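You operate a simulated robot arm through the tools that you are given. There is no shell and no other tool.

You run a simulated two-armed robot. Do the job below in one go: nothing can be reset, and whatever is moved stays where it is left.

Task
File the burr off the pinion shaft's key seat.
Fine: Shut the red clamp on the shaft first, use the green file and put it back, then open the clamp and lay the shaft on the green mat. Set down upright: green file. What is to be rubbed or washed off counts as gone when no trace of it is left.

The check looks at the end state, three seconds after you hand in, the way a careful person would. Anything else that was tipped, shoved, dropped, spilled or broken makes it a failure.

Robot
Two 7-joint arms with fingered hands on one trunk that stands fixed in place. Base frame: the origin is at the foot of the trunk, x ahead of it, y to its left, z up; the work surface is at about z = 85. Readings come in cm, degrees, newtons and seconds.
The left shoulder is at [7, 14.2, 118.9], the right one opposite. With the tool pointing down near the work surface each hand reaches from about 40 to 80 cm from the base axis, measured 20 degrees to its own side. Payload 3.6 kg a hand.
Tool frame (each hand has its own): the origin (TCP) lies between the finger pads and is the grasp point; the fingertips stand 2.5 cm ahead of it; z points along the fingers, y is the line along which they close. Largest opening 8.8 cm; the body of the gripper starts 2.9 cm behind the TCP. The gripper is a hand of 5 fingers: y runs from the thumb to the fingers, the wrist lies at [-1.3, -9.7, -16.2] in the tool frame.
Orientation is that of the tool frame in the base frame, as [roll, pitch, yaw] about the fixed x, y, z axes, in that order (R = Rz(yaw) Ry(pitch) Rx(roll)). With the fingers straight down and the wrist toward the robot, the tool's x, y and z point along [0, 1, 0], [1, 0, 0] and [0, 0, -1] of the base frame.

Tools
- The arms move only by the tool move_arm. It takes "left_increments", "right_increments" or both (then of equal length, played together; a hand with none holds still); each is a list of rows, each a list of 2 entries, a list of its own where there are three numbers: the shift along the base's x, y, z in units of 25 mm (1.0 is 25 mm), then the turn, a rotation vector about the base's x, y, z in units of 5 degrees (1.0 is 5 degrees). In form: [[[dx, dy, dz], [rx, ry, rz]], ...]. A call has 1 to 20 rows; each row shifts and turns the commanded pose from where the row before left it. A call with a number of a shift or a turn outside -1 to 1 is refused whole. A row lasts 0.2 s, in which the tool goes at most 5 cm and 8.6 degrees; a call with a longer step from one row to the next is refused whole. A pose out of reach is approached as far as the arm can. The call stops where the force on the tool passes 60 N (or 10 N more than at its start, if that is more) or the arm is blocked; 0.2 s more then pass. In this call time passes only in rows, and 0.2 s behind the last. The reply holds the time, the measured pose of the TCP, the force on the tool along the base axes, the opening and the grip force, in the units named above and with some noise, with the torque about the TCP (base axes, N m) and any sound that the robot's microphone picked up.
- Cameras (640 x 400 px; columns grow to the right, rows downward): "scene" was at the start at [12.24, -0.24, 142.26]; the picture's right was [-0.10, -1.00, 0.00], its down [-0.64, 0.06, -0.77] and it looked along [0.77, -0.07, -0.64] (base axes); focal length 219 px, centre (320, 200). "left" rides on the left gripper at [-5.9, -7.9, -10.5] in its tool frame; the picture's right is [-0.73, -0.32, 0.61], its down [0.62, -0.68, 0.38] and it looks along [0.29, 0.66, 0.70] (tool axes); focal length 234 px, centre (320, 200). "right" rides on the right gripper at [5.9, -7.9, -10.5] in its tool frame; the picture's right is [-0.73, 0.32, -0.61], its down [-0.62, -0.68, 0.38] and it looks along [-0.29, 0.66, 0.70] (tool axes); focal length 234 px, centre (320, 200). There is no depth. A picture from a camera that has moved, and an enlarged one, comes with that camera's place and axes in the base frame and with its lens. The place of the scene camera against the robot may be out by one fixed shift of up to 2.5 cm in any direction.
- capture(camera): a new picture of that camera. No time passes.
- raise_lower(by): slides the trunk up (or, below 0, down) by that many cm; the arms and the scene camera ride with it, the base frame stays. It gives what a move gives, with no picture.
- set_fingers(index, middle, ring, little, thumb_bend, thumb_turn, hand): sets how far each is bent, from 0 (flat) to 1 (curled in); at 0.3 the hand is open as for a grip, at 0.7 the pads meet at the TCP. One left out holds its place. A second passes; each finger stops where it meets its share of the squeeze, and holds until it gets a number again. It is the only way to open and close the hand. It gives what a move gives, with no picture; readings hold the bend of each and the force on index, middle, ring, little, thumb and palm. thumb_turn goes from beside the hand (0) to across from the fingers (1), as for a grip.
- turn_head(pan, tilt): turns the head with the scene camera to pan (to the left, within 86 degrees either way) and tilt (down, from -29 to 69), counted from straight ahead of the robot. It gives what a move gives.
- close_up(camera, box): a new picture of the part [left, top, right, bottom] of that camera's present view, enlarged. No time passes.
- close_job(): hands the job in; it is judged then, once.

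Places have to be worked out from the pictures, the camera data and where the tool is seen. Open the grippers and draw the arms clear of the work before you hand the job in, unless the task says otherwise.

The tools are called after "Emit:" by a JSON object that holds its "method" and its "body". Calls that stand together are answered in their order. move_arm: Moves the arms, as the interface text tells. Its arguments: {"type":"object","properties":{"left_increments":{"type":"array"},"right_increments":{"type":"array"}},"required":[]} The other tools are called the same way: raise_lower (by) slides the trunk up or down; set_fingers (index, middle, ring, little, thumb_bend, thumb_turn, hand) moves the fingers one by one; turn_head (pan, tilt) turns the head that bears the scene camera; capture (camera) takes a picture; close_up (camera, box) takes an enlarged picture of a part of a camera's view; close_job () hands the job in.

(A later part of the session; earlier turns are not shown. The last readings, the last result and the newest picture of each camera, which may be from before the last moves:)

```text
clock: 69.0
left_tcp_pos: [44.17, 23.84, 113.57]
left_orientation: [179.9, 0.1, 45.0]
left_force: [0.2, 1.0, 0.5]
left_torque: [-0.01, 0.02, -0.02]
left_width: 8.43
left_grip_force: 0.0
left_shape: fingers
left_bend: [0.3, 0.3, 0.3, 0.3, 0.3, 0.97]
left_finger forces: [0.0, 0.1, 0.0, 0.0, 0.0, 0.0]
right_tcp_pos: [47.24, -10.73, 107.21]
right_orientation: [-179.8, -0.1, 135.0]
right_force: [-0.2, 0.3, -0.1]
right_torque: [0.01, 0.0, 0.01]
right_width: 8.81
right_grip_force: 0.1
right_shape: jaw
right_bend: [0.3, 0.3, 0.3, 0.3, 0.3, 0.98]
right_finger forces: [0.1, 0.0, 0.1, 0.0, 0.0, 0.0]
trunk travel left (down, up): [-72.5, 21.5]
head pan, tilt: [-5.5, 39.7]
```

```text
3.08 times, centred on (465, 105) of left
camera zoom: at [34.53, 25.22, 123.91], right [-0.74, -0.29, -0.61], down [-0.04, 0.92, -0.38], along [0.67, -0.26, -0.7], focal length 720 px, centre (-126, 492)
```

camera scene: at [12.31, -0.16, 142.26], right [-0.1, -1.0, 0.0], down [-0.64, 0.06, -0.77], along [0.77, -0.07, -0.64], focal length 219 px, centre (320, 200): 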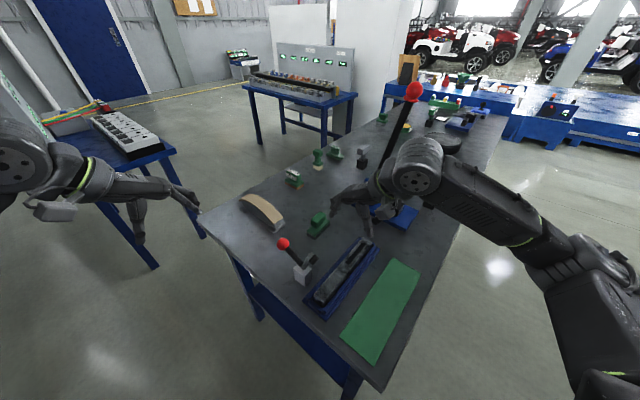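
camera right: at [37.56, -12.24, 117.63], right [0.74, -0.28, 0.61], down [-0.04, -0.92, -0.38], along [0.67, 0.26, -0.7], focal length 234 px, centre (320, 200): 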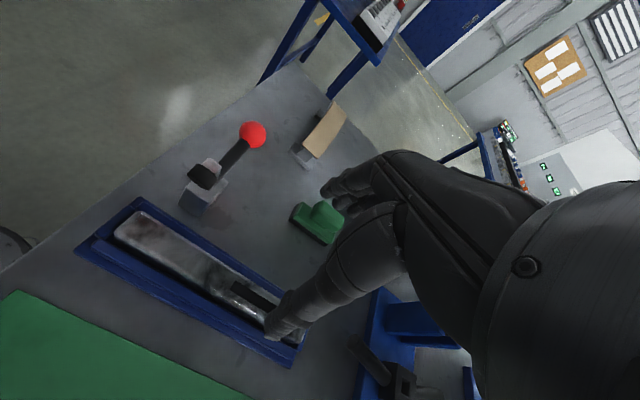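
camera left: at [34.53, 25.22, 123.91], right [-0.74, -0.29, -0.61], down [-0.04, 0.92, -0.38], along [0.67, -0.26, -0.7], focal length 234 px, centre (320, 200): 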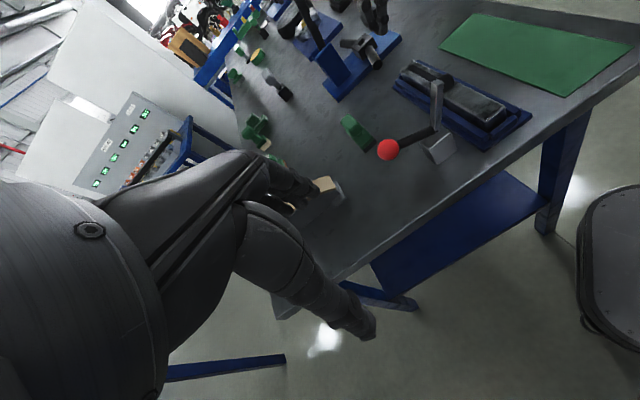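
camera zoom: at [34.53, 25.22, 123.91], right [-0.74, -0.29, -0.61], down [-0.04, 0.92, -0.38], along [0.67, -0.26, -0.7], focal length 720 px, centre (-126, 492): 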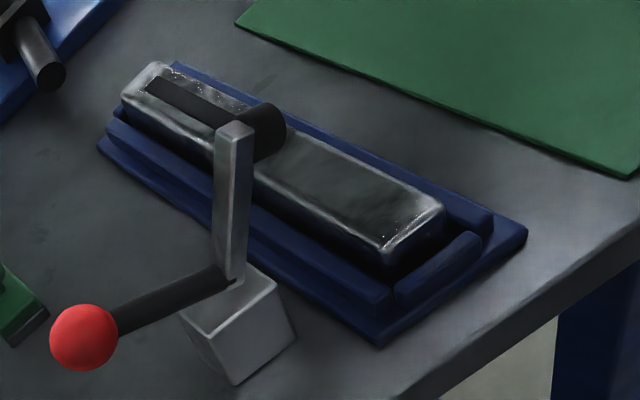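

The rails top out near z≈87.4 and the bar top is at ≈89.5, so the fingertips can grip the exposed upper sides. Before picking up, I check with the empty hand that the right arm reaches the mat's middle, about (38.7, −19.6), in this yaw.

Emit:
{"method": "move_arm", "body": {"right_increments": [[[-0.68, -0.71, 0], [0, 0, 0]], [[-0.68, -0.71, 0], [0, 0, 0]], [[-0.68, -0.71, 0], [0, 0, 0]], [[-0.68, -0.71, 0], [0, 0, 0]], [[-0.68, -0.71, 0], [0, 0, 0]], [[0, 0, -0.8], [0, 0, 0]], [[0, 0, -0.8], [0, 0, 0]], [[0, 0, -0.8], [0, 0, 0]], [[0, 0, -0.8], [0, 0, 0]]]}}

Emit:
{"method": "capture", "body": {"camera": "right"}}

Emit:
{"method": "capture", "body": {"camera": "scene"}}

```text
clock: 71.0
left_tcp_pos: [44.24, 23.77, 113.5]
left_orientation: [-179.9, 0.0, 45.0]
left_force: [0.2, 0.1, -0.7]
left_torque: [0.02, 0.01, -0.02]
left_width: 8.45
left_grip_force: 0.1
left_shape: fingers
left_bend: [0.3, 0.3, 0.3, 0.3, 0.3, 0.97]
left_finger forces: [0.0, 0.0, 0.0, 0.0, 0.0, 0.0]
right_tcp_pos: [38.7, -19.92, 99.3]
right_orientation: [180.0, 0.0, 135.0]
right_force: [-0.3, 0.5, -0.5]
right_torque: [0.0, -0.01, -0.01]
right_width: 8.79
right_grip_force: 0.0
right_shape: jaw
right_bend: [0.3, 0.3, 0.3, 0.3, 0.3, 0.98]
right_finger forces: [0.0, 0.0, 0.0, 0.1, 0.0, 0.0]
trunk travel left (down, up): [-72.5, 21.5]
head pan, tilt: [-5.5, 39.7]
```

```text
taken
camera right: at [29.04, -21.31, 109.82], right [0.74, -0.28, 0.61], down [-0.04, -0.92, -0.38], along [0.67, 0.26, -0.7], focal length 234 px, centre (320, 200)
```

right: 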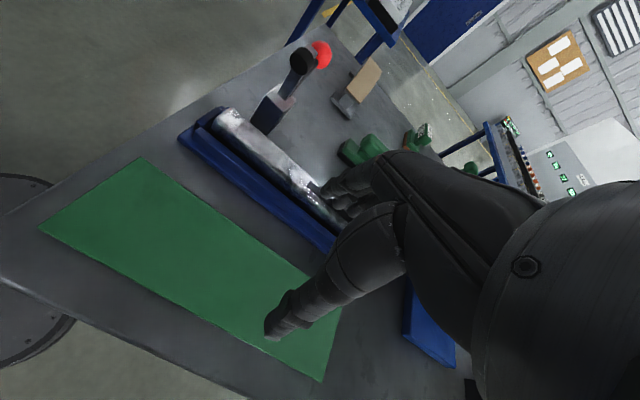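

```text
taken
camera scene: at [12.28, -0.25, 142.26], right [-0.1, -1.0, 0.0], down [-0.64, 0.06, -0.77], along [0.77, -0.07, -0.64], focal length 219 px, centre (320, 200)
```

scene: 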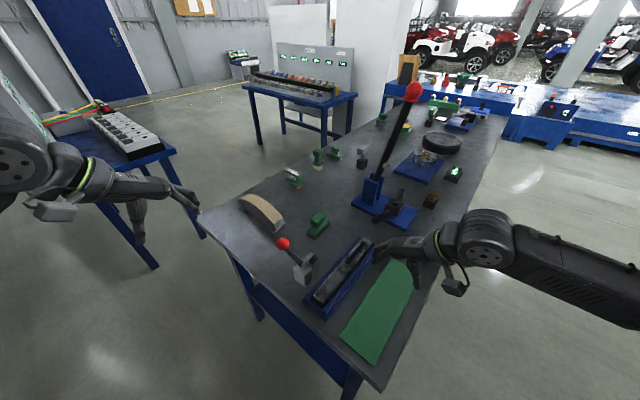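

The mat is reachable; its centre comes out near (38.5, −19.7). I go back over the bar's middle (46.9, −11.0) and lower to a few cm above it.

Emit:
{"method": "move_arm", "body": {"right_increments": [[[0, 0, 0.9], [0, 0, 0]], [[0, 0, 0.9], [0, 0, 0]], [[0.82, 0.895, 0], [0, 0, 0]], [[0.82, 0.895, 0], [0, 0, 0]], [[0.82, 0.895, 0], [0, 0, 0]], [[0.82, 0.895, 0], [0, 0, 0]], [[0, 0, -0.9], [0, 0, 0]], [[0, 0, -0.9], [0, 0, 0]], [[0, 0, -0.9], [0, 0, 0]], [[0, 0, -0.9], [0, 0, 0]]]}}

Emit:
{"method": "capture", "body": {"camera": "right"}}

Emit:
{"method": "close_up", "body": {"camera": "scene", "box": [290, 200, 420, 320]}}

Emit:
{"method": "close_up", "body": {"camera": "left", "box": [360, 20, 550, 170]}}

```text
clock: 73.2
left_tcp_pos: [44.07, 23.75, 113.58]
left_orientation: [180.0, 0.0, 45.0]
left_force: [0.3, 0.2, 0.4]
left_torque: [-0.04, -0.02, 0.01]
left_width: 8.43
left_grip_force: 0.1
left_shape: fingers
left_bend: [0.3, 0.3, 0.3, 0.3, 0.3, 0.97]
left_finger forces: [0.0, 0.0, 0.0, 0.0, 0.0, 0.1]
right_tcp_pos: [47.05, -11.01, 94.73]
right_orientation: [-180.0, 0.0, 135.1]
right_force: [-0.3, 0.2, 0.0]
right_torque: [0.02, -0.02, 0.07]
right_width: 8.79
right_grip_force: 0.0
right_shape: jaw
right_bend: [0.3, 0.3, 0.3, 0.3, 0.3, 0.98]
right_finger forces: [0.0, 0.0, 0.1, 0.0, 0.0, 0.0]
trunk travel left (down, up): [-72.5, 21.5]
head pan, tilt: [-5.5, 39.7]
```

```text
taken
camera right: at [37.31, -12.41, 105.22], right [0.74, -0.28, 0.61], down [-0.04, -0.92, -0.38], along [0.67, 0.26, -0.7], focal length 234 px, centre (320, 200)
```

right: 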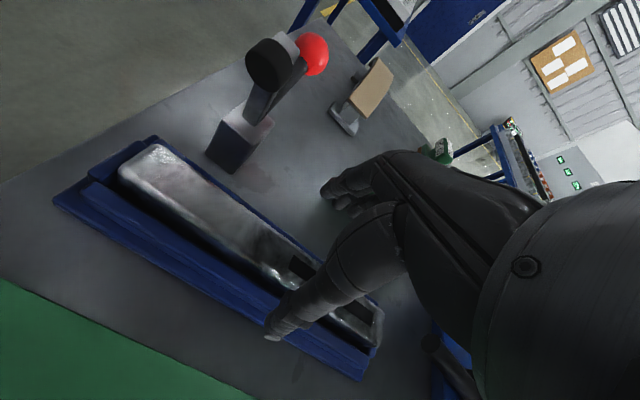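

```text
3.33 times, centred on (355, 260) of scene
camera zoom: at [12.22, -0.29, 142.27], right [-0.1, -1.0, 0.0], down [-0.64, 0.06, -0.77], along [0.77, -0.07, -0.64], focal length 730 px, centre (203, 0)
```

zoom: 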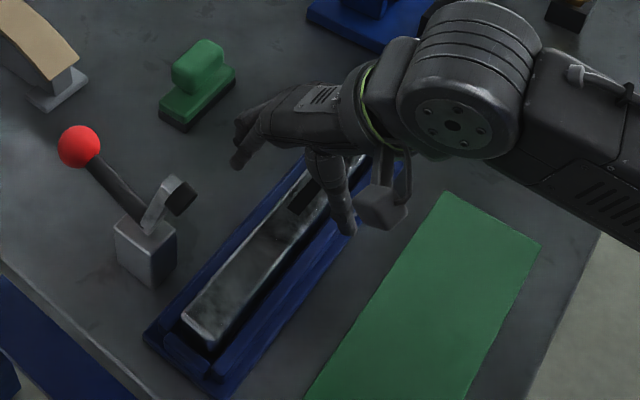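

```text
2.67 times, centred on (455, 95) of left
camera zoom: at [34.44, 25.11, 123.96], right [-0.74, -0.29, -0.61], down [-0.04, 0.92, -0.38], along [0.67, -0.26, -0.7], focal length 624 px, centre (-40, 480)
```

zoom: 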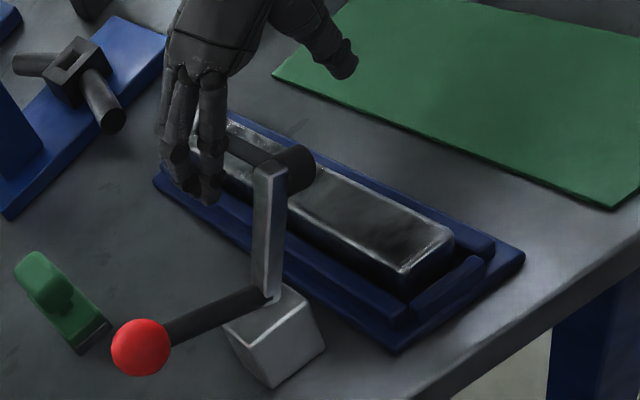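

The hand straddles the bar at its middle. I lower to TCP z≈90.6, tips about at 88, just above the rails.

Emit:
{"method": "move_arm", "body": {"right_increments": [[[0, 0, -0.6], [0, 0, 0]], [[0, 0, -0.5], [0, 0, 0]], [[0, 0, -0.3], [0, 0, 0]], [[0, 0, -0.25], [0, 0, 0]]]}}

Emit:
{"method": "capture", "body": {"camera": "right"}}

Emit:
{"method": "close_up", "body": {"camera": "left", "box": [380, 30, 500, 130]}}

Emit:
{"method": "close_up", "body": {"camera": "scene", "box": [320, 210, 400, 290]}}

```text
clock: 74.2
left_tcp_pos: [44.07, 23.82, 113.44]
left_orientation: [-180.0, 0.0, 44.9]
left_force: [-0.2, -0.5, 0.5]
left_torque: [-0.02, -0.01, 0.0]
left_width: 8.47
left_grip_force: 0.0
left_shape: fingers
left_bend: [0.3, 0.3, 0.3, 0.3, 0.3, 0.97]
left_finger forces: [0.0, 0.1, 0.0, 0.1, 0.1, 0.0]
right_tcp_pos: [47.08, -10.85, 90.64]
right_orientation: [-179.9, 0.0, 135.1]
right_force: [-0.2, 0.1, 0.8]
right_torque: [0.01, 0.0, -0.01]
right_width: 8.79
right_grip_force: 0.0
right_shape: jaw
right_bend: [0.3, 0.3, 0.3, 0.3, 0.3, 0.98]
right_finger forces: [0.1, 0.1, 0.1, 0.0, 0.1, 0.0]
trunk travel left (down, up): [-72.5, 21.5]
head pan, tilt: [-5.5, 39.7]
```

```text
taken
camera right: at [37.37, -12.37, 101.06], right [0.74, -0.29, 0.61], down [-0.04, -0.92, -0.38], along [0.67, 0.26, -0.7], focal length 234 px, centre (320, 200)
```

right: 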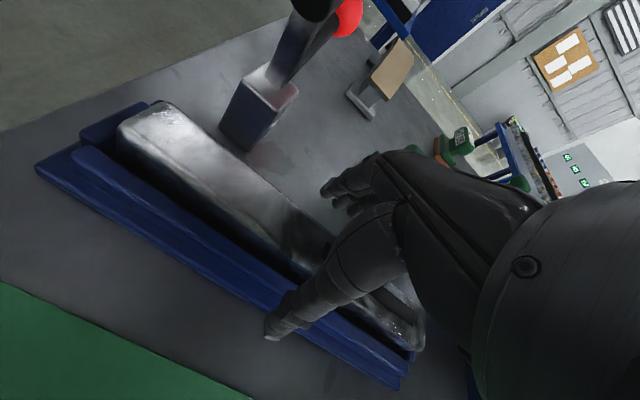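

```text
4.00 times, centred on (440, 80) of left
camera zoom: at [34.46, 25.14, 123.95], right [-0.74, -0.29, -0.61], down [-0.04, 0.92, -0.38], along [0.67, -0.26, -0.7], focal length 937 px, centre (-160, 680)
```

zoom: 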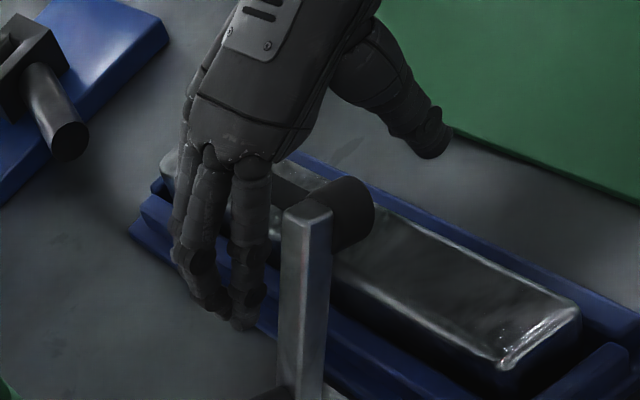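

```text
5.00 times, centred on (360, 250) of scene
camera zoom: at [12.24, -0.25, 142.26], right [-0.1, -1.0, 0.0], down [-0.64, 0.06, -0.77], along [0.77, -0.07, -0.64], focal length 1095 px, centre (120, -50)
```

zoom: 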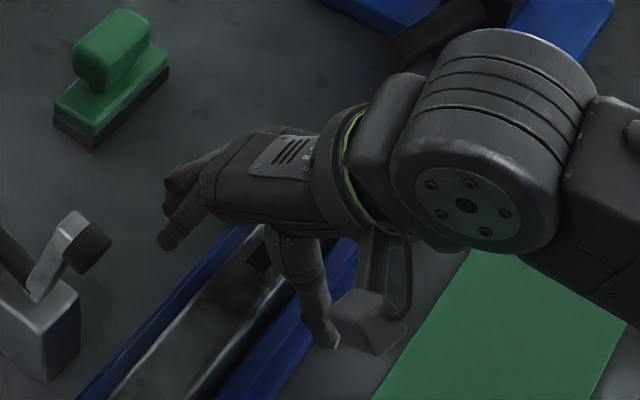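

Everything clears. I close first to a moderate bend to see where the fingers meet the bar.

Emit:
{"method": "set_fingers", "body": {"hand": "right", "index": 0.65, "middle": 0.65, "ring": 0.65, "little": 0.65, "thumb_bend": 0.65}}

Emit:
{"method": "capture", "body": {"camera": "right"}}

Emit:
{"method": "close_up", "body": {"camera": "left", "box": [380, 30, 500, 130]}}

```text
clock: 75.2
left_tcp_pos: [44.08, 23.92, 113.58]
left_orientation: [-180.0, 0.0, 45.0]
left_force: [-0.2, 1.2, 0.1]
left_torque: [0.02, -0.02, -0.01]
left_width: 8.45
left_grip_force: 0.0
left_shape: fingers
left_bend: [0.3, 0.3, 0.3, 0.3, 0.3, 0.97]
left_finger forces: [0.1, 0.0, 0.0, 0.0, 0.1, 0.0]
right_tcp_pos: [47.08, -10.87, 90.55]
right_orientation: [180.0, 0.0, 135.0]
right_force: [2.0, 3.3, -1.0]
right_torque: [0.01, -0.08, 0.18]
right_width: 2.74
right_grip_force: 9.8
right_shape: fingers
right_bend: [0.59, 0.61, 0.6, 0.64, 0.56, 0.97]
right_finger forces: [3.4, 3.4, 3.1, 1.1, 7.2, 0.0]
trunk travel left (down, up): [-72.5, 21.5]
head pan, tilt: [-5.5, 39.7]
```

```text
taken
camera right: at [37.42, -12.31, 101.06], right [0.74, -0.28, 0.61], down [-0.04, -0.92, -0.38], along [0.67, 0.26, -0.7], focal length 234 px, centre (320, 200)
```

right: 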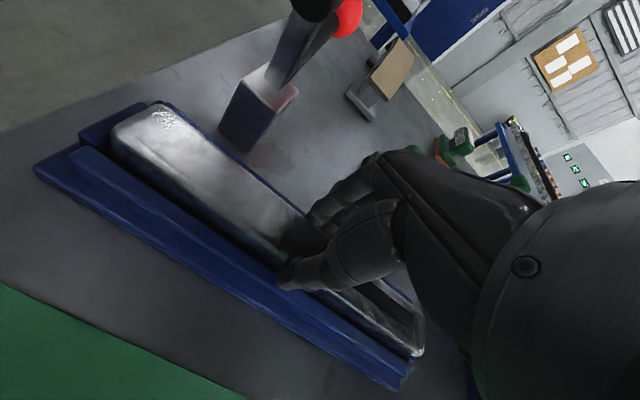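

```text
4.00 times, centred on (440, 80) of left
camera zoom: at [34.51, 25.21, 123.92], right [-0.74, -0.29, -0.61], down [-0.04, 0.92, -0.38], along [0.67, -0.26, -0.7], focal length 937 px, centre (-160, 680)
```

zoom: 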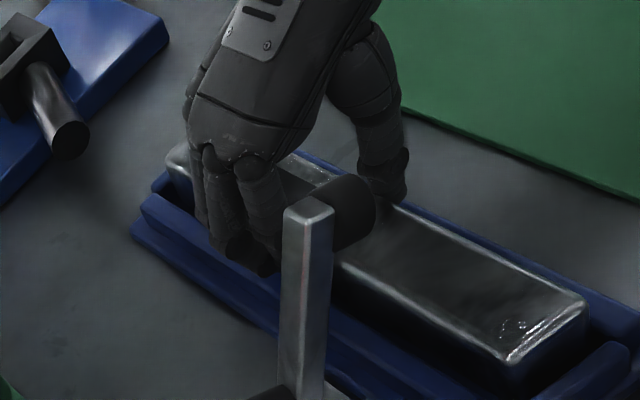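

All four fingers and the thumb meet the bar's sides evenly. I squeeze harder.

Emit:
{"method": "set_fingers", "body": {"hand": "right", "index": 0.9, "middle": 0.9, "ring": 0.9, "little": 0.9, "thumb_bend": 0.9}}

Emit:
{"method": "move_arm", "body": {"right_increments": [[[0, 0, 0.1], [0, 0, 0]], [[0, 0, 0.2], [0, 0, 0]]]}}

Emit:
{"method": "capture", "body": {"camera": "right"}}

Emit:
{"method": "close_up", "body": {"camera": "left", "box": [380, 30, 540, 150]}}

```text
clock: 76.2
left_tcp_pos: [44.41, 24.14, 113.22]
left_orientation: [180.0, 0.2, 45.0]
left_force: [0.5, 0.1, -0.2]
left_torque: [-0.05, -0.03, 0.02]
left_width: 8.45
left_grip_force: 0.1
left_shape: fingers
left_bend: [0.3, 0.3, 0.3, 0.3, 0.3, 0.97]
left_finger forces: [0.0, 0.1, 0.0, 0.1, 0.0, 0.1]
right_tcp_pos: [47.16, -10.85, 90.26]
right_orientation: [-179.5, 0.0, 135.0]
right_force: [13.5, 7.1, 7.6]
right_torque: [-0.02, -0.21, 0.26]
right_width: 3.47
right_grip_force: 26.7
right_shape: fingers
right_bend: [0.85, 0.91, 0.88, 0.9, 0.48, 0.96]
right_finger forces: [16.3, 9.7, 10.0, 0.0, 18.0, 0.0]
trunk travel left (down, up): [-72.5, 21.5]
head pan, tilt: [-5.5, 39.7]
```

```text
clock: 76.8
left_tcp_pos: [44.15, 23.88, 113.5]
left_orientation: [180.0, 0.1, 45.1]
left_force: [0.5, -0.2, 0.8]
left_torque: [-0.01, -0.02, 0.0]
left_width: 8.47
left_grip_force: 0.1
left_shape: fingers
left_bend: [0.3, 0.3, 0.3, 0.3, 0.3, 0.97]
left_finger forces: [0.1, 0.0, 0.0, 0.1, 0.0, 0.1]
right_tcp_pos: [47.07, -11.05, 91.35]
right_orientation: [-179.8, -0.1, 135.1]
right_force: [-2.6, -2.1, -1.2]
right_torque: [-0.01, 0.03, 0.02]
right_width: 2.17
right_grip_force: 1.1
right_shape: fingers
right_bend: [0.9, 0.9, 0.9, 0.9, 0.62, 0.97]
right_finger forces: [0.0, 0.0, 0.0, 0.1, 2.4, 0.1]
trunk travel left (down, up): [-72.5, 21.5]
head pan, tilt: [-5.5, 39.7]
```

```text
taken
camera right: at [37.31, -12.32, 101.82], right [0.74, -0.28, 0.61], down [-0.04, -0.92, -0.38], along [0.67, 0.26, -0.7], focal length 234 px, centre (320, 200)
```

right: 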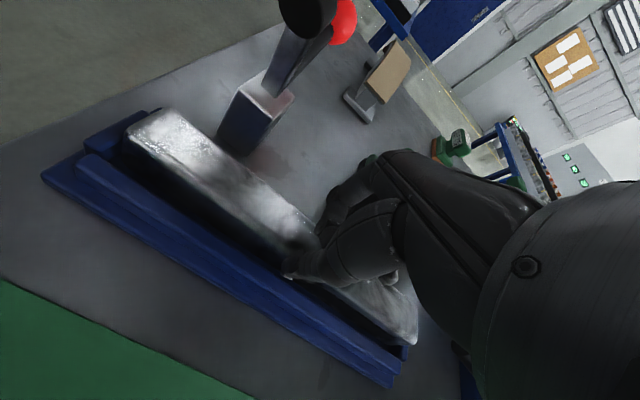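

```text
3.33 times, centred on (460, 90) of left
camera zoom: at [34.5, 25.18, 123.91], right [-0.74, -0.29, -0.61], down [-0.04, 0.92, -0.38], along [0.67, -0.26, -0.7], focal length 781 px, centre (-147, 567)
```

zoom: 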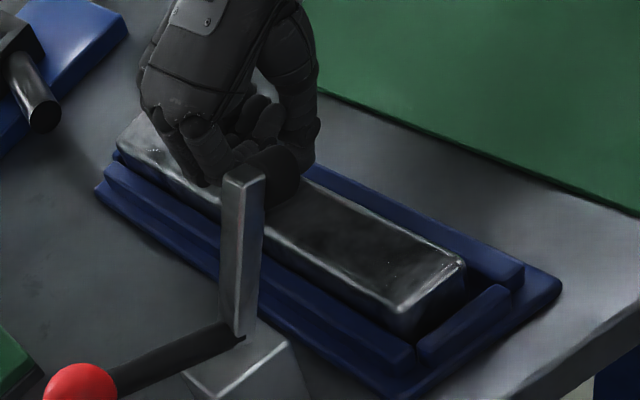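

Squeezing that hard made the fingertips ride up over the bar's rounded edge; the bar still sits in its cradle. I lift the hand, reopen, and will try a slightly lower and gentler grip.

Emit:
{"method": "move_arm", "body": {"right_increments": [[[0, 0, 0.5], [0, 0, 0]], [[0, 0, 0.9], [0, 0, 0]]]}}

Emit:
{"method": "set_fingers", "body": {"hand": "right", "index": 0.3, "middle": 0.3, "ring": 0.3, "little": 0.3, "thumb_bend": 0.3}}

Emit:
{"method": "capture", "body": {"camera": "right"}}

Emit:
{"method": "close_up", "body": {"camera": "left", "box": [380, 30, 540, 150]}}

Emit:
{"method": "close_up", "body": {"camera": "scene", "box": [290, 210, 400, 330]}}

```text
clock: 77.4
left_tcp_pos: [44.07, 23.68, 113.56]
left_orientation: [-180.0, -0.1, 45.0]
left_force: [-0.1, -0.7, 0.8]
left_torque: [0.0, 0.01, 0.0]
left_width: 8.45
left_grip_force: 0.1
left_shape: fingers
left_bend: [0.3, 0.3, 0.3, 0.3, 0.3, 0.97]
left_finger forces: [0.0, 0.1, 0.0, 0.1, 0.0, 0.0]
right_tcp_pos: [47.05, -10.92, 94.79]
right_orientation: [179.9, 0.0, 135.0]
right_force: [0.0, -0.5, -0.1]
right_torque: [-0.03, 0.03, 0.0]
right_width: 2.04
right_grip_force: 0.1
right_shape: fingers
right_bend: [0.9, 0.9, 0.9, 0.9, 0.65, 0.97]
right_finger forces: [0.1, 0.1, 0.1, 0.0, 0.0, 0.1]
trunk travel left (down, up): [-72.5, 21.5]
head pan, tilt: [-5.5, 39.7]
```

```text
clock: 78.4
left_tcp_pos: [44.1, 23.77, 113.51]
left_orientation: [179.9, -0.1, 45.0]
left_force: [0.5, 0.6, 0.2]
left_torque: [-0.02, -0.01, -0.01]
left_width: 8.45
left_grip_force: 0.0
left_shape: fingers
left_bend: [0.3, 0.3, 0.3, 0.3, 0.3, 0.97]
left_finger forces: [0.0, 0.1, 0.0, 0.0, 0.0, 0.0]
right_tcp_pos: [47.02, -10.92, 94.85]
right_orientation: [180.0, 0.0, 135.0]
right_force: [0.5, 0.0, -0.1]
right_torque: [-0.01, 0.0, -0.01]
right_width: 8.44
right_grip_force: 0.0
right_shape: fingers
right_bend: [0.3, 0.3, 0.3, 0.3, 0.3, 0.97]
right_finger forces: [0.0, 0.0, 0.0, 0.0, 0.1, 0.0]
trunk travel left (down, up): [-72.5, 21.5]
head pan, tilt: [-5.5, 39.7]
```

```text
taken
camera right: at [37.33, -12.31, 105.37], right [0.74, -0.28, 0.61], down [-0.04, -0.92, -0.38], along [0.67, 0.26, -0.7], focal length 234 px, centre (320, 200)
```

right: 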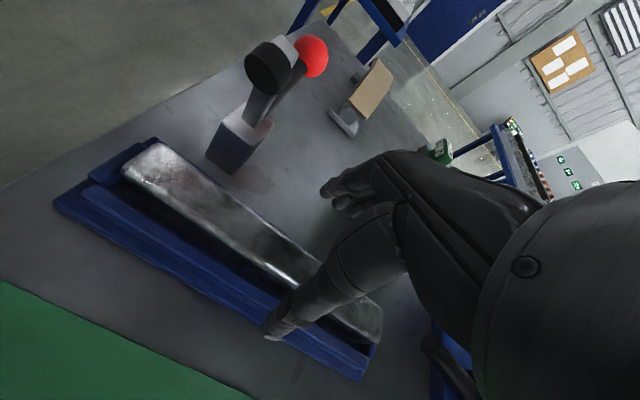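

```text
3.33 times, centred on (460, 90) of left
camera zoom: at [34.46, 25.16, 123.94], right [-0.74, -0.29, -0.61], down [-0.04, 0.92, -0.38], along [0.67, -0.26, -0.7], focal length 781 px, centre (-147, 567)
```

zoom: 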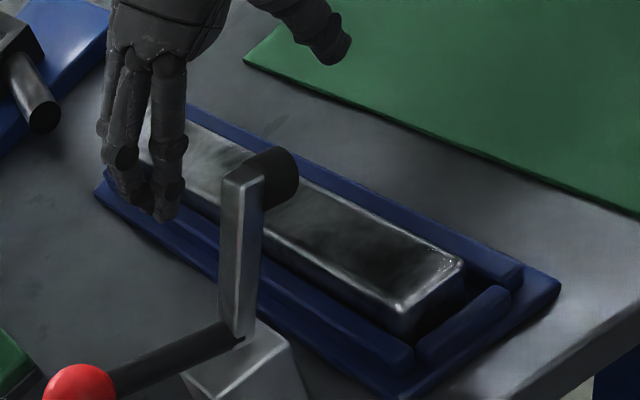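

```text
3.33 times, centred on (345, 270) of scene
camera zoom: at [12.24, -0.24, 142.26], right [-0.1, -1.0, 0.0], down [-0.64, 0.06, -0.77], along [0.77, -0.07, -0.64], focal length 730 px, centre (237, -33)
```

zoom: 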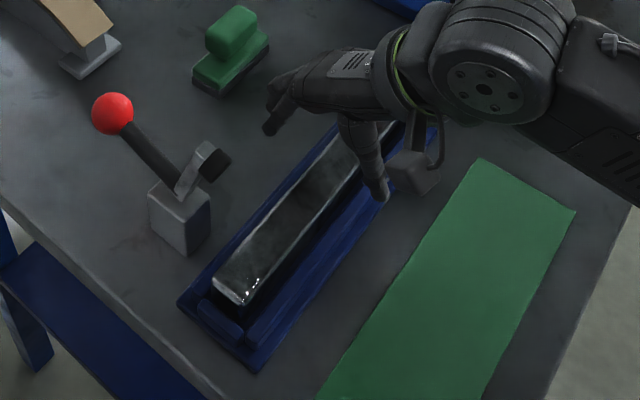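

The dark key seat is no longer visible on top where the hand was, so the bar may have rolled. I raise the right hand and look at the whole bar.

Emit:
{"method": "move_arm", "body": {"right_increments": [[[0, 0, 0.9], [0, 0, 0]], [[0, 0, 0.9], [0, 0, 0]], [[-0.6, -0.6, 0.9], [0, 0, 0]], [[-0.8, -0.8, 0.6], [0, 0, 0]], [[-0.8, -0.8, 0], [0, 0, 0]]]}}

Emit:
{"method": "close_up", "body": {"camera": "scene", "box": [290, 220, 400, 330]}}

Emit:
{"method": "close_up", "body": {"camera": "left", "box": [380, 30, 540, 150]}}

Emit:
{"method": "capture", "body": {"camera": "right"}}

```text
clock: 79.6
left_tcp_pos: [44.02, 23.75, 113.47]
left_orientation: [179.9, 0.0, 45.1]
left_force: [-0.1, 0.2, -0.4]
left_torque: [-0.01, 0.02, 0.02]
left_width: 8.47
left_grip_force: 0.0
left_shape: fingers
left_bend: [0.3, 0.3, 0.3, 0.3, 0.3, 0.97]
left_finger forces: [0.0, 0.0, 0.1, 0.0, 0.0, 0.1]
right_tcp_pos: [41.54, -16.59, 103.07]
right_orientation: [179.9, 0.1, 135.0]
right_force: [0.7, 0.0, -0.2]
right_torque: [-0.01, -0.02, -0.02]
right_width: 8.46
right_grip_force: 0.1
right_shape: fingers
right_bend: [0.3, 0.3, 0.3, 0.3, 0.3, 0.97]
right_finger forces: [0.0, 0.1, 0.0, 0.1, 0.0, 0.0]
trunk travel left (down, up): [-72.5, 21.5]
head pan, tilt: [-5.5, 39.7]
```

```text
3.64 times, centred on (345, 275) of scene
camera zoom: at [12.13, -0.31, 142.27], right [-0.1, -1.0, 0.0], down [-0.64, 0.06, -0.77], along [0.77, -0.07, -0.64], focal length 796 px, centre (229, -73)
```

zoom: 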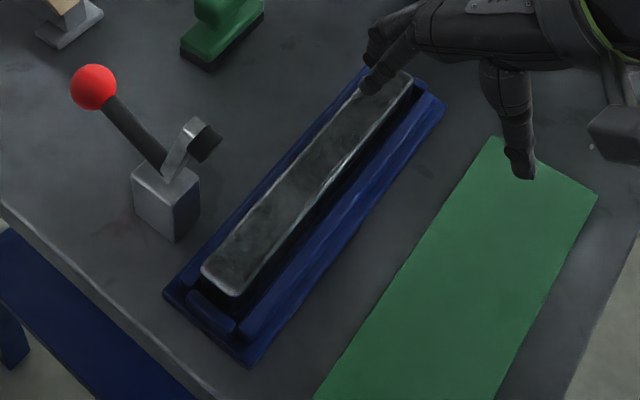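

```text
3.33 times, centred on (460, 90) of left
camera zoom: at [34.36, 25.09, 123.99], right [-0.74, -0.29, -0.61], down [-0.04, 0.92, -0.38], along [0.67, -0.26, -0.7], focal length 781 px, centre (-147, 567)
```

zoom: 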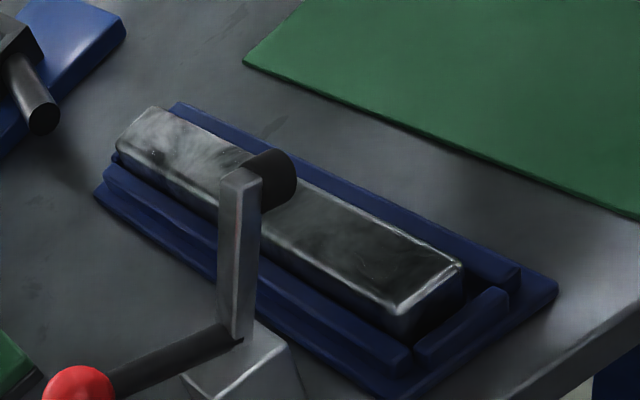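

```text
taken
camera right: at [31.72, -17.98, 113.65], right [0.74, -0.28, 0.61], down [-0.04, -0.92, -0.38], along [0.67, 0.26, -0.7], focal length 234 px, centre (320, 200)
```

right: 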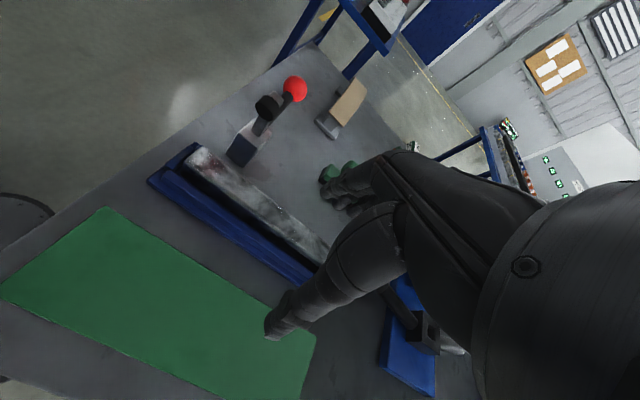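

The bar rolled over onto another face but still lies flat in the cradle; that does no harm for laying it down. I check how it is seated with a closer look.

Emit:
{"method": "close_up", "body": {"camera": "right", "box": [140, 130, 340, 290]}}

Emit:
{"method": "close_up", "body": {"camera": "left", "box": [400, 50, 520, 150]}}

Emit:
{"method": "close_up", "body": {"camera": "scene", "box": [310, 230, 380, 320]}}

```text
2.50 times, centred on (240, 210) of right
camera zoom: at [31.72, -17.98, 113.65], right [0.74, -0.28, 0.61], down [-0.04, -0.92, -0.38], along [0.67, 0.26, -0.7], focal length 585 px, centre (520, 175)
```

zoom: 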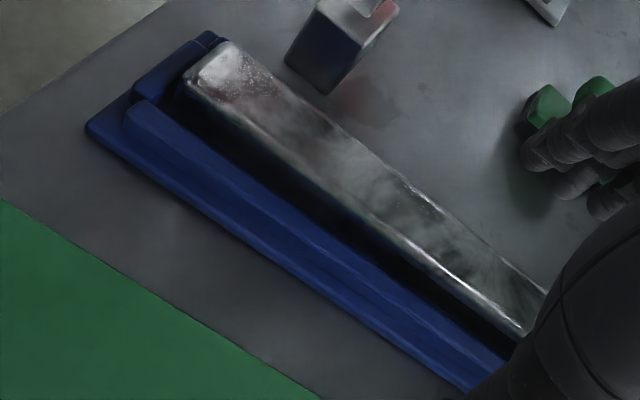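

```text
4.00 times, centred on (460, 100) of left
camera zoom: at [34.36, 25.09, 123.99], right [-0.74, -0.29, -0.61], down [-0.04, 0.92, -0.38], along [0.67, -0.26, -0.7], focal length 937 px, centre (-240, 600)
```

zoom: 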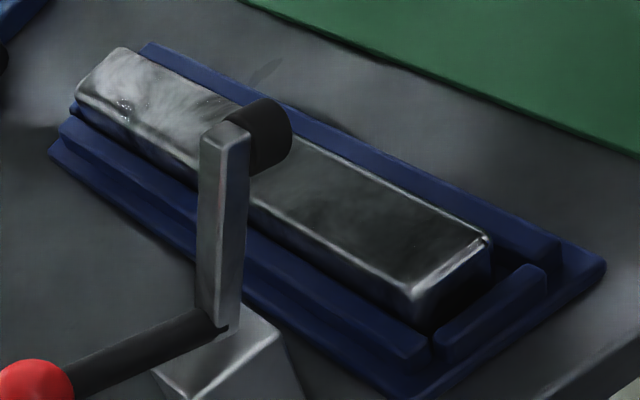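

```text
4.44 times, centred on (345, 275) of scene
camera zoom: at [12.13, -0.31, 142.27], right [-0.1, -1.0, 0.0], down [-0.64, 0.06, -0.77], along [0.77, -0.07, -0.64], focal length 973 px, centre (209, -133)
```

zoom: 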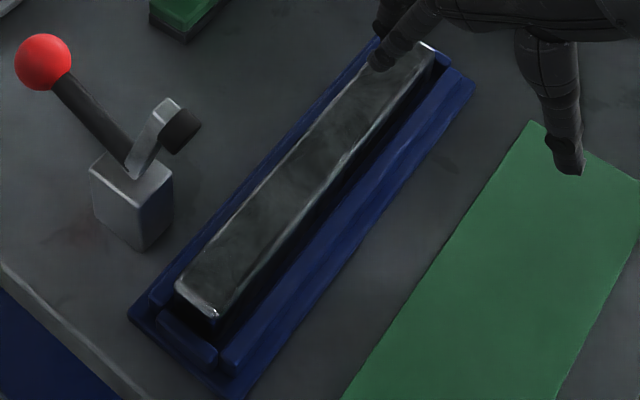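

Bar top is still at about z=89, shifted ~0.3 cm toward the clamp. I return over its middle (47.2, −10.7) and lower to TCP z≈90.2 for a deeper grip.

Emit:
{"method": "move_arm", "body": {"right_increments": [[[0.75, 0.788, 0], [0, 0, 0]], [[0.75, 0.788, 0], [0, 0, 0]], [[0.75, 0.788, 0], [0, 0, 0]], [[0, 0, -0.83], [0, 0, 0]], [[0, 0, -0.83], [0, 0, 0]], [[0, 0, -0.83], [0, 0, 0]], [[0, 0, -0.83], [0, 0, 0]], [[0, 0, -0.7], [0, 0, 0]], [[0, 0, -0.6], [0, 0, 0]], [[0, 0, -0.3], [0, 0, 0]], [[0, 0, -0.2], [0, 0, 0]]]}}

Emit:
{"method": "capture", "body": {"camera": "right"}}

Emit:
{"method": "close_up", "body": {"camera": "left", "box": [380, 30, 500, 130]}}

```text
clock: 82.0
left_tcp_pos: [44.1, 23.75, 113.46]
left_orientation: [180.0, 0.0, 45.0]
left_force: [0.5, -0.2, 0.4]
left_torque: [0.01, -0.02, 0.0]
left_width: 8.46
left_grip_force: 0.1
left_shape: fingers
left_bend: [0.3, 0.3, 0.3, 0.3, 0.3, 0.97]
left_finger forces: [0.1, 0.0, 0.0, 0.0, 0.1, 0.0]
right_tcp_pos: [47.19, -10.45, 90.28]
right_orientation: [180.0, 0.0, 135.0]
right_force: [-0.7, -0.8, -0.1]
right_torque: [0.0, 0.03, -0.01]
right_width: 8.45
right_grip_force: 0.0
right_shape: fingers
right_bend: [0.3, 0.3, 0.3, 0.3, 0.3, 0.97]
right_finger forces: [0.1, 0.1, 0.0, 0.0, 0.1, 0.1]
trunk travel left (down, up): [-72.5, 21.5]
head pan, tilt: [-5.5, 39.7]
```

```text
taken
camera right: at [37.49, -11.9, 100.86], right [0.74, -0.28, 0.61], down [-0.04, -0.92, -0.38], along [0.67, 0.26, -0.7], focal length 234 px, centre (320, 200)
```

right: 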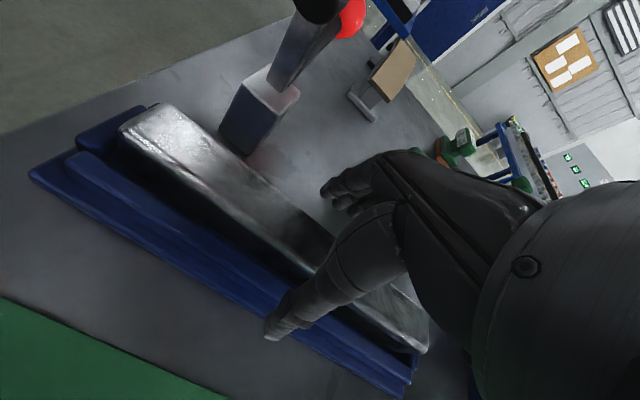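

```text
4.00 times, centred on (440, 80) of left
camera zoom: at [34.46, 25.15, 123.94], right [-0.74, -0.29, -0.61], down [-0.04, 0.92, -0.38], along [0.67, -0.26, -0.7], focal length 937 px, centre (-160, 680)
```

zoom: 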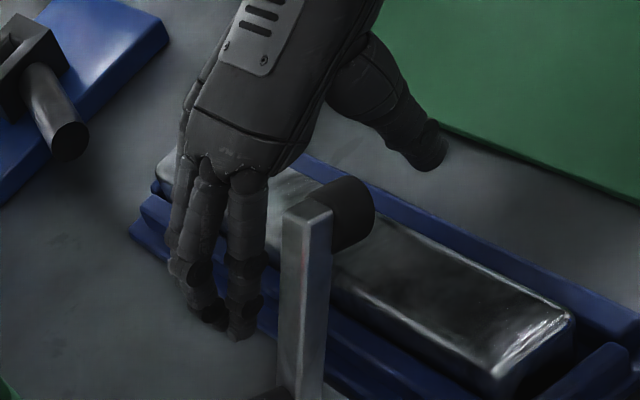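

No contact yet. I close to 0.68 on all fingers for a balanced, gentler grip.

Emit:
{"method": "set_fingers", "body": {"hand": "right", "index": 0.66, "middle": 0.66, "ring": 0.66, "little": 0.66, "thumb_bend": 0.66}}

Emit:
{"method": "close_up", "body": {"camera": "left", "box": [380, 30, 500, 130]}}

Emit:
{"method": "capture", "body": {"camera": "right"}}

```text
clock: 83.0
left_tcp_pos: [44.1, 23.78, 113.57]
left_orientation: [179.9, 0.0, 45.0]
left_force: [0.0, -0.9, 0.6]
left_torque: [-0.02, -0.02, -0.01]
left_width: 8.44
left_grip_force: 0.1
left_shape: fingers
left_bend: [0.3, 0.3, 0.3, 0.3, 0.3, 0.97]
left_finger forces: [0.0, 0.1, 0.0, 0.0, 0.0, 0.1]
right_tcp_pos: [47.19, -10.43, 90.26]
right_orientation: [-179.9, -0.1, 135.0]
right_force: [1.3, 0.7, -0.2]
right_torque: [-0.02, 0.04, 0.16]
right_width: 2.75
right_grip_force: 9.4
right_shape: fingers
right_bend: [0.6, 0.62, 0.62, 0.64, 0.56, 0.97]
right_finger forces: [3.0, 3.1, 2.7, 1.4, 8.8, 0.0]
trunk travel left (down, up): [-72.5, 21.5]
head pan, tilt: [-5.5, 39.7]
```

```text
4.00 times, centred on (440, 80) of left
camera zoom: at [34.5, 25.17, 123.93], right [-0.74, -0.29, -0.61], down [-0.04, 0.92, -0.38], along [0.67, -0.26, -0.7], focal length 937 px, centre (-160, 680)
```

zoom: 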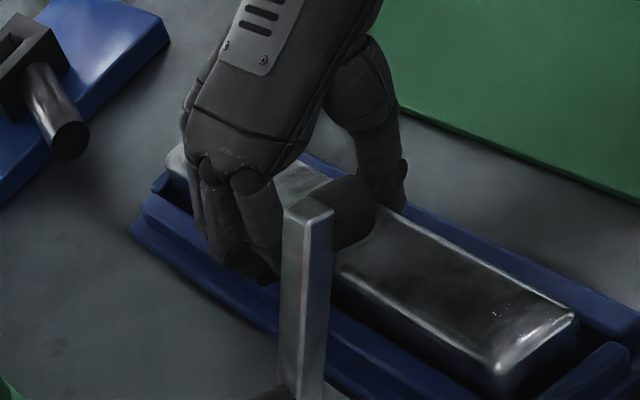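

```text
taken
camera right: at [37.53, -11.89, 100.87], right [0.74, -0.28, 0.61], down [-0.04, -0.92, -0.38], along [0.67, 0.26, -0.7], focal length 234 px, centre (320, 200)
```

right: 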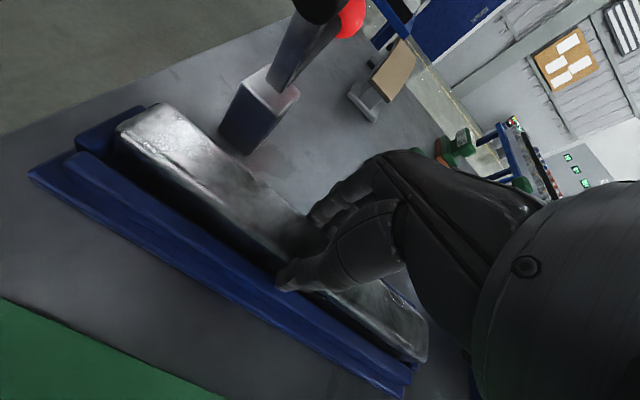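

Contact is even at ~9 N. I tighten a little to 0.72 and check the grip before a small lift test.

Emit:
{"method": "set_fingers", "body": {"hand": "right", "index": 0.72, "middle": 0.72, "ring": 0.72, "little": 0.72, "thumb_bend": 0.7}}

Emit:
{"method": "capture", "body": {"camera": "right"}}

```text
clock: 84.0
left_tcp_pos: [44.15, 23.89, 113.35]
left_orientation: [179.9, 0.1, 45.1]
left_force: [0.3, 0.0, -0.9]
left_torque: [0.03, 0.01, 0.02]
left_width: 8.43
left_grip_force: 0.0
left_shape: fingers
left_bend: [0.3, 0.3, 0.3, 0.3, 0.3, 0.97]
left_finger forces: [0.0, 0.1, 0.0, 0.1, 0.1, 0.1]
right_tcp_pos: [47.25, -10.39, 90.34]
right_orientation: [-179.9, 0.0, 135.0]
right_force: [5.3, 5.8, 0.0]
right_torque: [-0.07, -0.24, 0.41]
right_width: 2.64
right_grip_force: 20.1
right_shape: fingers
right_bend: [0.62, 0.65, 0.65, 0.71, 0.54, 0.97]
right_finger forces: [5.4, 4.9, 4.9, 11.7, 13.1, 0.0]
trunk travel left (down, up): [-72.5, 21.5]
head pan, tilt: [-5.5, 39.7]
```

```text
taken
camera right: at [37.59, -11.79, 100.87], right [0.74, -0.28, 0.61], down [-0.04, -0.92, -0.38], along [0.67, 0.26, -0.7], focal length 234 px, centre (320, 200)
```

right: 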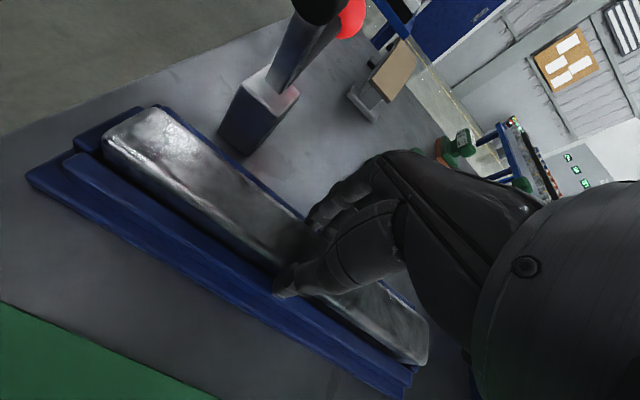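

The fingers outpush the thumb slightly, shifting the bar against a rail. I balance it: more thumb, less little finger.

Emit:
{"method": "set_fingers", "body": {"hand": "right", "index": 0.72, "middle": 0.72, "ring": 0.7, "little": 0.66, "thumb_bend": 0.78}}

Emit:
{"method": "capture", "body": {"camera": "right"}}

Emit:
{"method": "close_up", "body": {"camera": "left", "box": [380, 30, 500, 130]}}

```text
clock: 85.0
left_tcp_pos: [44.16, 23.78, 113.57]
left_orientation: [-180.0, 0.1, 45.0]
left_force: [0.5, -0.4, -0.6]
left_torque: [0.01, -0.01, 0.01]
left_width: 8.44
left_grip_force: 0.1
left_shape: fingers
left_bend: [0.3, 0.3, 0.3, 0.3, 0.3, 0.97]
left_finger forces: [0.0, 0.0, 0.0, 0.1, 0.0, 0.0]
right_tcp_pos: [47.2, -10.56, 90.3]
right_orientation: [-180.0, 0.0, 135.1]
right_force: [0.6, -0.3, 2.6]
right_torque: [-0.15, -0.29, 0.24]
right_width: 2.6
right_grip_force: 22.7
right_shape: fingers
right_bend: [0.6, 0.63, 0.64, 0.67, 0.56, 0.97]
right_finger forces: [6.9, 6.6, 4.7, 8.7, 18.9, 0.1]
trunk travel left (down, up): [-72.5, 21.5]
head pan, tilt: [-5.5, 39.7]
```

```text
taken
camera right: at [37.46, -11.91, 100.89], right [0.74, -0.29, 0.61], down [-0.04, -0.92, -0.38], along [0.67, 0.26, -0.7], focal length 234 px, centre (320, 200)
```

right: 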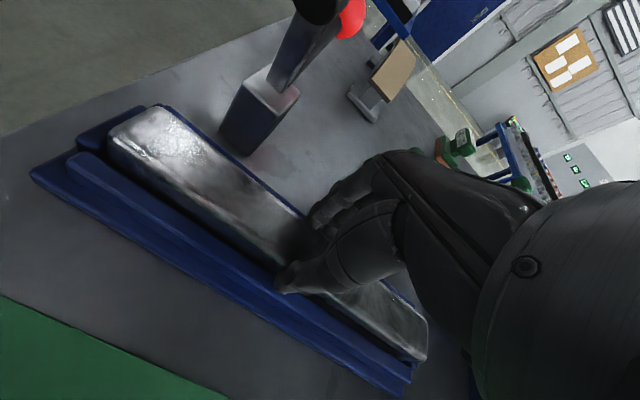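

```text
4.00 times, centred on (440, 80) of left
camera zoom: at [34.42, 25.14, 123.95], right [-0.74, -0.29, -0.61], down [-0.04, 0.92, -0.38], along [0.67, -0.26, -0.7], focal length 937 px, centre (-160, 680)
```

zoom: 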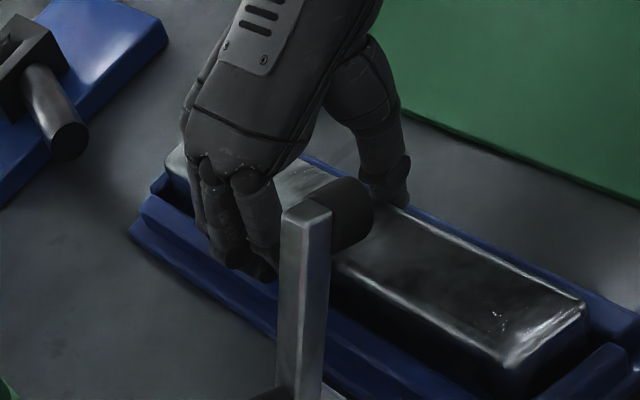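

Forces are now fairly balanced (~20 N). I do a small lift test of 7 mm.

Emit:
{"method": "move_arm", "body": {"right_increments": [[[0, 0, 0.1], [0, 0, 0]], [[0, 0, 0.2], [0, 0, 0]]]}}

Emit:
{"method": "capture", "body": {"camera": "right"}}

Emit:
{"method": "close_up", "body": {"camera": "left", "box": [380, 30, 520, 150]}}

```text
clock: 85.6
left_tcp_pos: [44.15, 23.74, 113.64]
left_orientation: [180.0, 0.0, 44.9]
left_force: [-0.9, 0.5, 0.0]
left_torque: [-0.01, -0.01, 0.02]
left_width: 8.43
left_grip_force: 0.0
left_shape: fingers
left_bend: [0.3, 0.3, 0.3, 0.3, 0.3, 0.97]
left_finger forces: [0.0, 0.0, 0.0, 0.1, 0.0, 0.0]
right_tcp_pos: [47.24, -10.41, 91.01]
right_orientation: [-179.9, -0.1, 134.9]
right_force: [1.2, 0.4, -7.0]
right_torque: [0.15, -0.08, 0.22]
right_width: 2.61
right_grip_force: 19.2
right_shape: fingers
right_bend: [0.6, 0.63, 0.64, 0.66, 0.57, 0.97]
right_finger forces: [7.8, 7.2, 4.7, 0.2, 17.9, 0.0]
trunk travel left (down, up): [-72.5, 21.5]
head pan, tilt: [-5.5, 39.7]
```

```text
taken
camera right: at [37.53, -11.86, 101.54], right [0.74, -0.28, 0.61], down [-0.04, -0.92, -0.38], along [0.67, 0.26, -0.7], focal length 234 px, centre (320, 200)
```

right: 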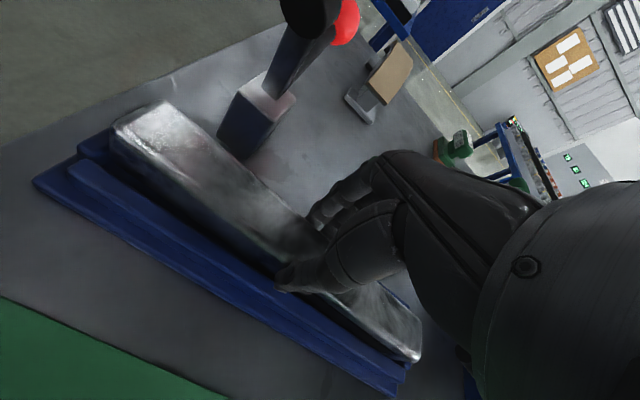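

```text
3.33 times, centred on (450, 90) of left
camera zoom: at [34.54, 25.16, 123.91], right [-0.74, -0.29, -0.61], down [-0.04, 0.92, -0.38], along [0.67, -0.26, -0.7], focal length 781 px, centre (-113, 567)
```

zoom: 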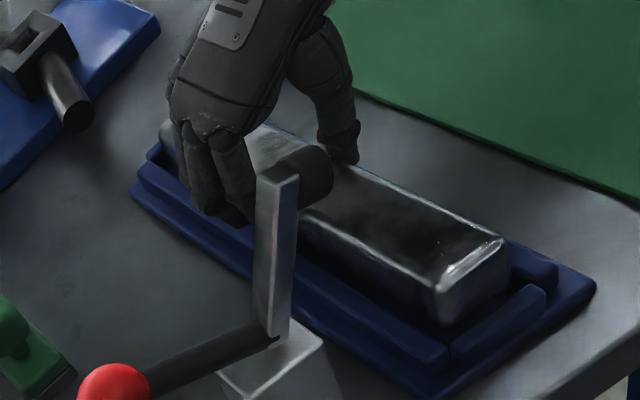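

The bar comes up with about 7 N of weight. I continue lifting gently by 2 cm and check for slip.

Emit:
{"method": "move_arm", "body": {"right_increments": [[[0, 0, 0.2], [0, 0, 0]], [[0, 0, 0.2], [0, 0, 0]], [[0, 0, 0.2], [0, 0, 0]], [[0, 0, 0.2], [0, 0, 0]]]}}

Emit:
{"method": "capture", "body": {"camera": "right"}}

Emit:
{"method": "close_up", "body": {"camera": "left", "box": [380, 30, 520, 150]}}

Emit:
{"method": "close_up", "body": {"camera": "scene", "box": [290, 210, 420, 330]}}

```text
clock: 86.6
left_tcp_pos: [44.12, 23.77, 113.45]
left_orientation: [-180.0, 0.1, 44.9]
left_force: [0.3, -0.8, 0.5]
left_torque: [-0.04, -0.01, 0.0]
left_width: 8.42
left_grip_force: 0.1
left_shape: fingers
left_bend: [0.3, 0.3, 0.3, 0.3, 0.3, 0.97]
left_finger forces: [0.1, 0.0, 0.1, 0.1, 0.1, 0.1]
right_tcp_pos: [47.12, -10.67, 92.99]
right_orientation: [-179.9, -0.1, 135.0]
right_force: [-0.5, -0.3, -5.4]
right_torque: [0.01, -0.07, -0.11]
right_width: 2.58
right_grip_force: 17.1
right_shape: fingers
right_bend: [0.57, 0.64, 0.68, 0.66, 0.6, 0.91]
right_finger forces: [11.1, 5.3, 0.8, 0.0, 17.3, 0.1]
trunk travel left (down, up): [-72.5, 21.5]
head pan, tilt: [-5.5, 39.7]
```

```text
taken
camera right: at [37.36, -12.01, 103.57], right [0.74, -0.29, 0.61], down [-0.04, -0.92, -0.38], along [0.67, 0.26, -0.7], focal length 234 px, centre (320, 200)
```

right: 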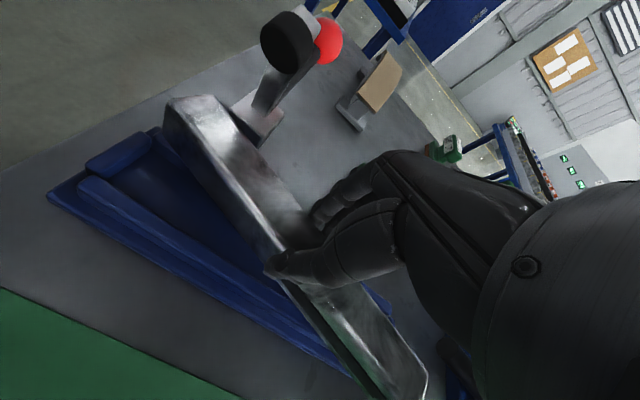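

```text
3.33 times, centred on (450, 90) of left
camera zoom: at [34.52, 25.12, 123.93], right [-0.74, -0.29, -0.61], down [-0.04, 0.92, -0.38], along [0.67, -0.26, -0.7], focal length 781 px, centre (-113, 567)
```

zoom: 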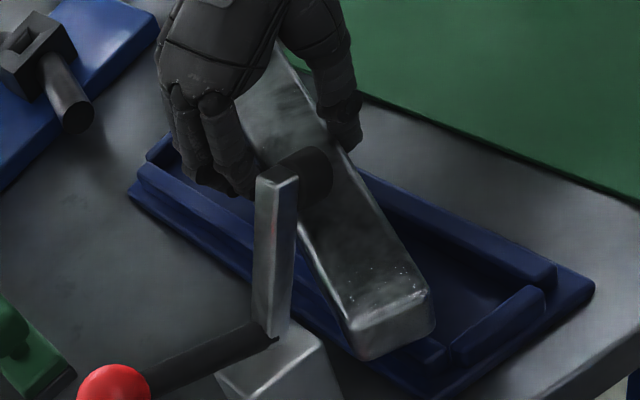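

```text
3.33 times, centred on (355, 270) of scene
camera zoom: at [12.31, -0.27, 142.25], right [-0.1, -1.0, 0.0], down [-0.64, 0.06, -0.77], along [0.77, -0.07, -0.64], focal length 730 px, centre (203, -33)
```

zoom: 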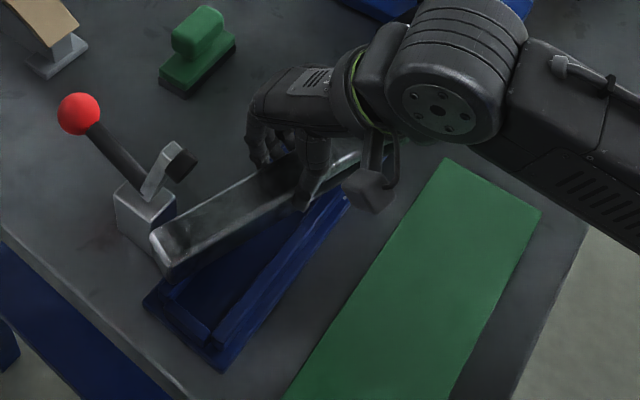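

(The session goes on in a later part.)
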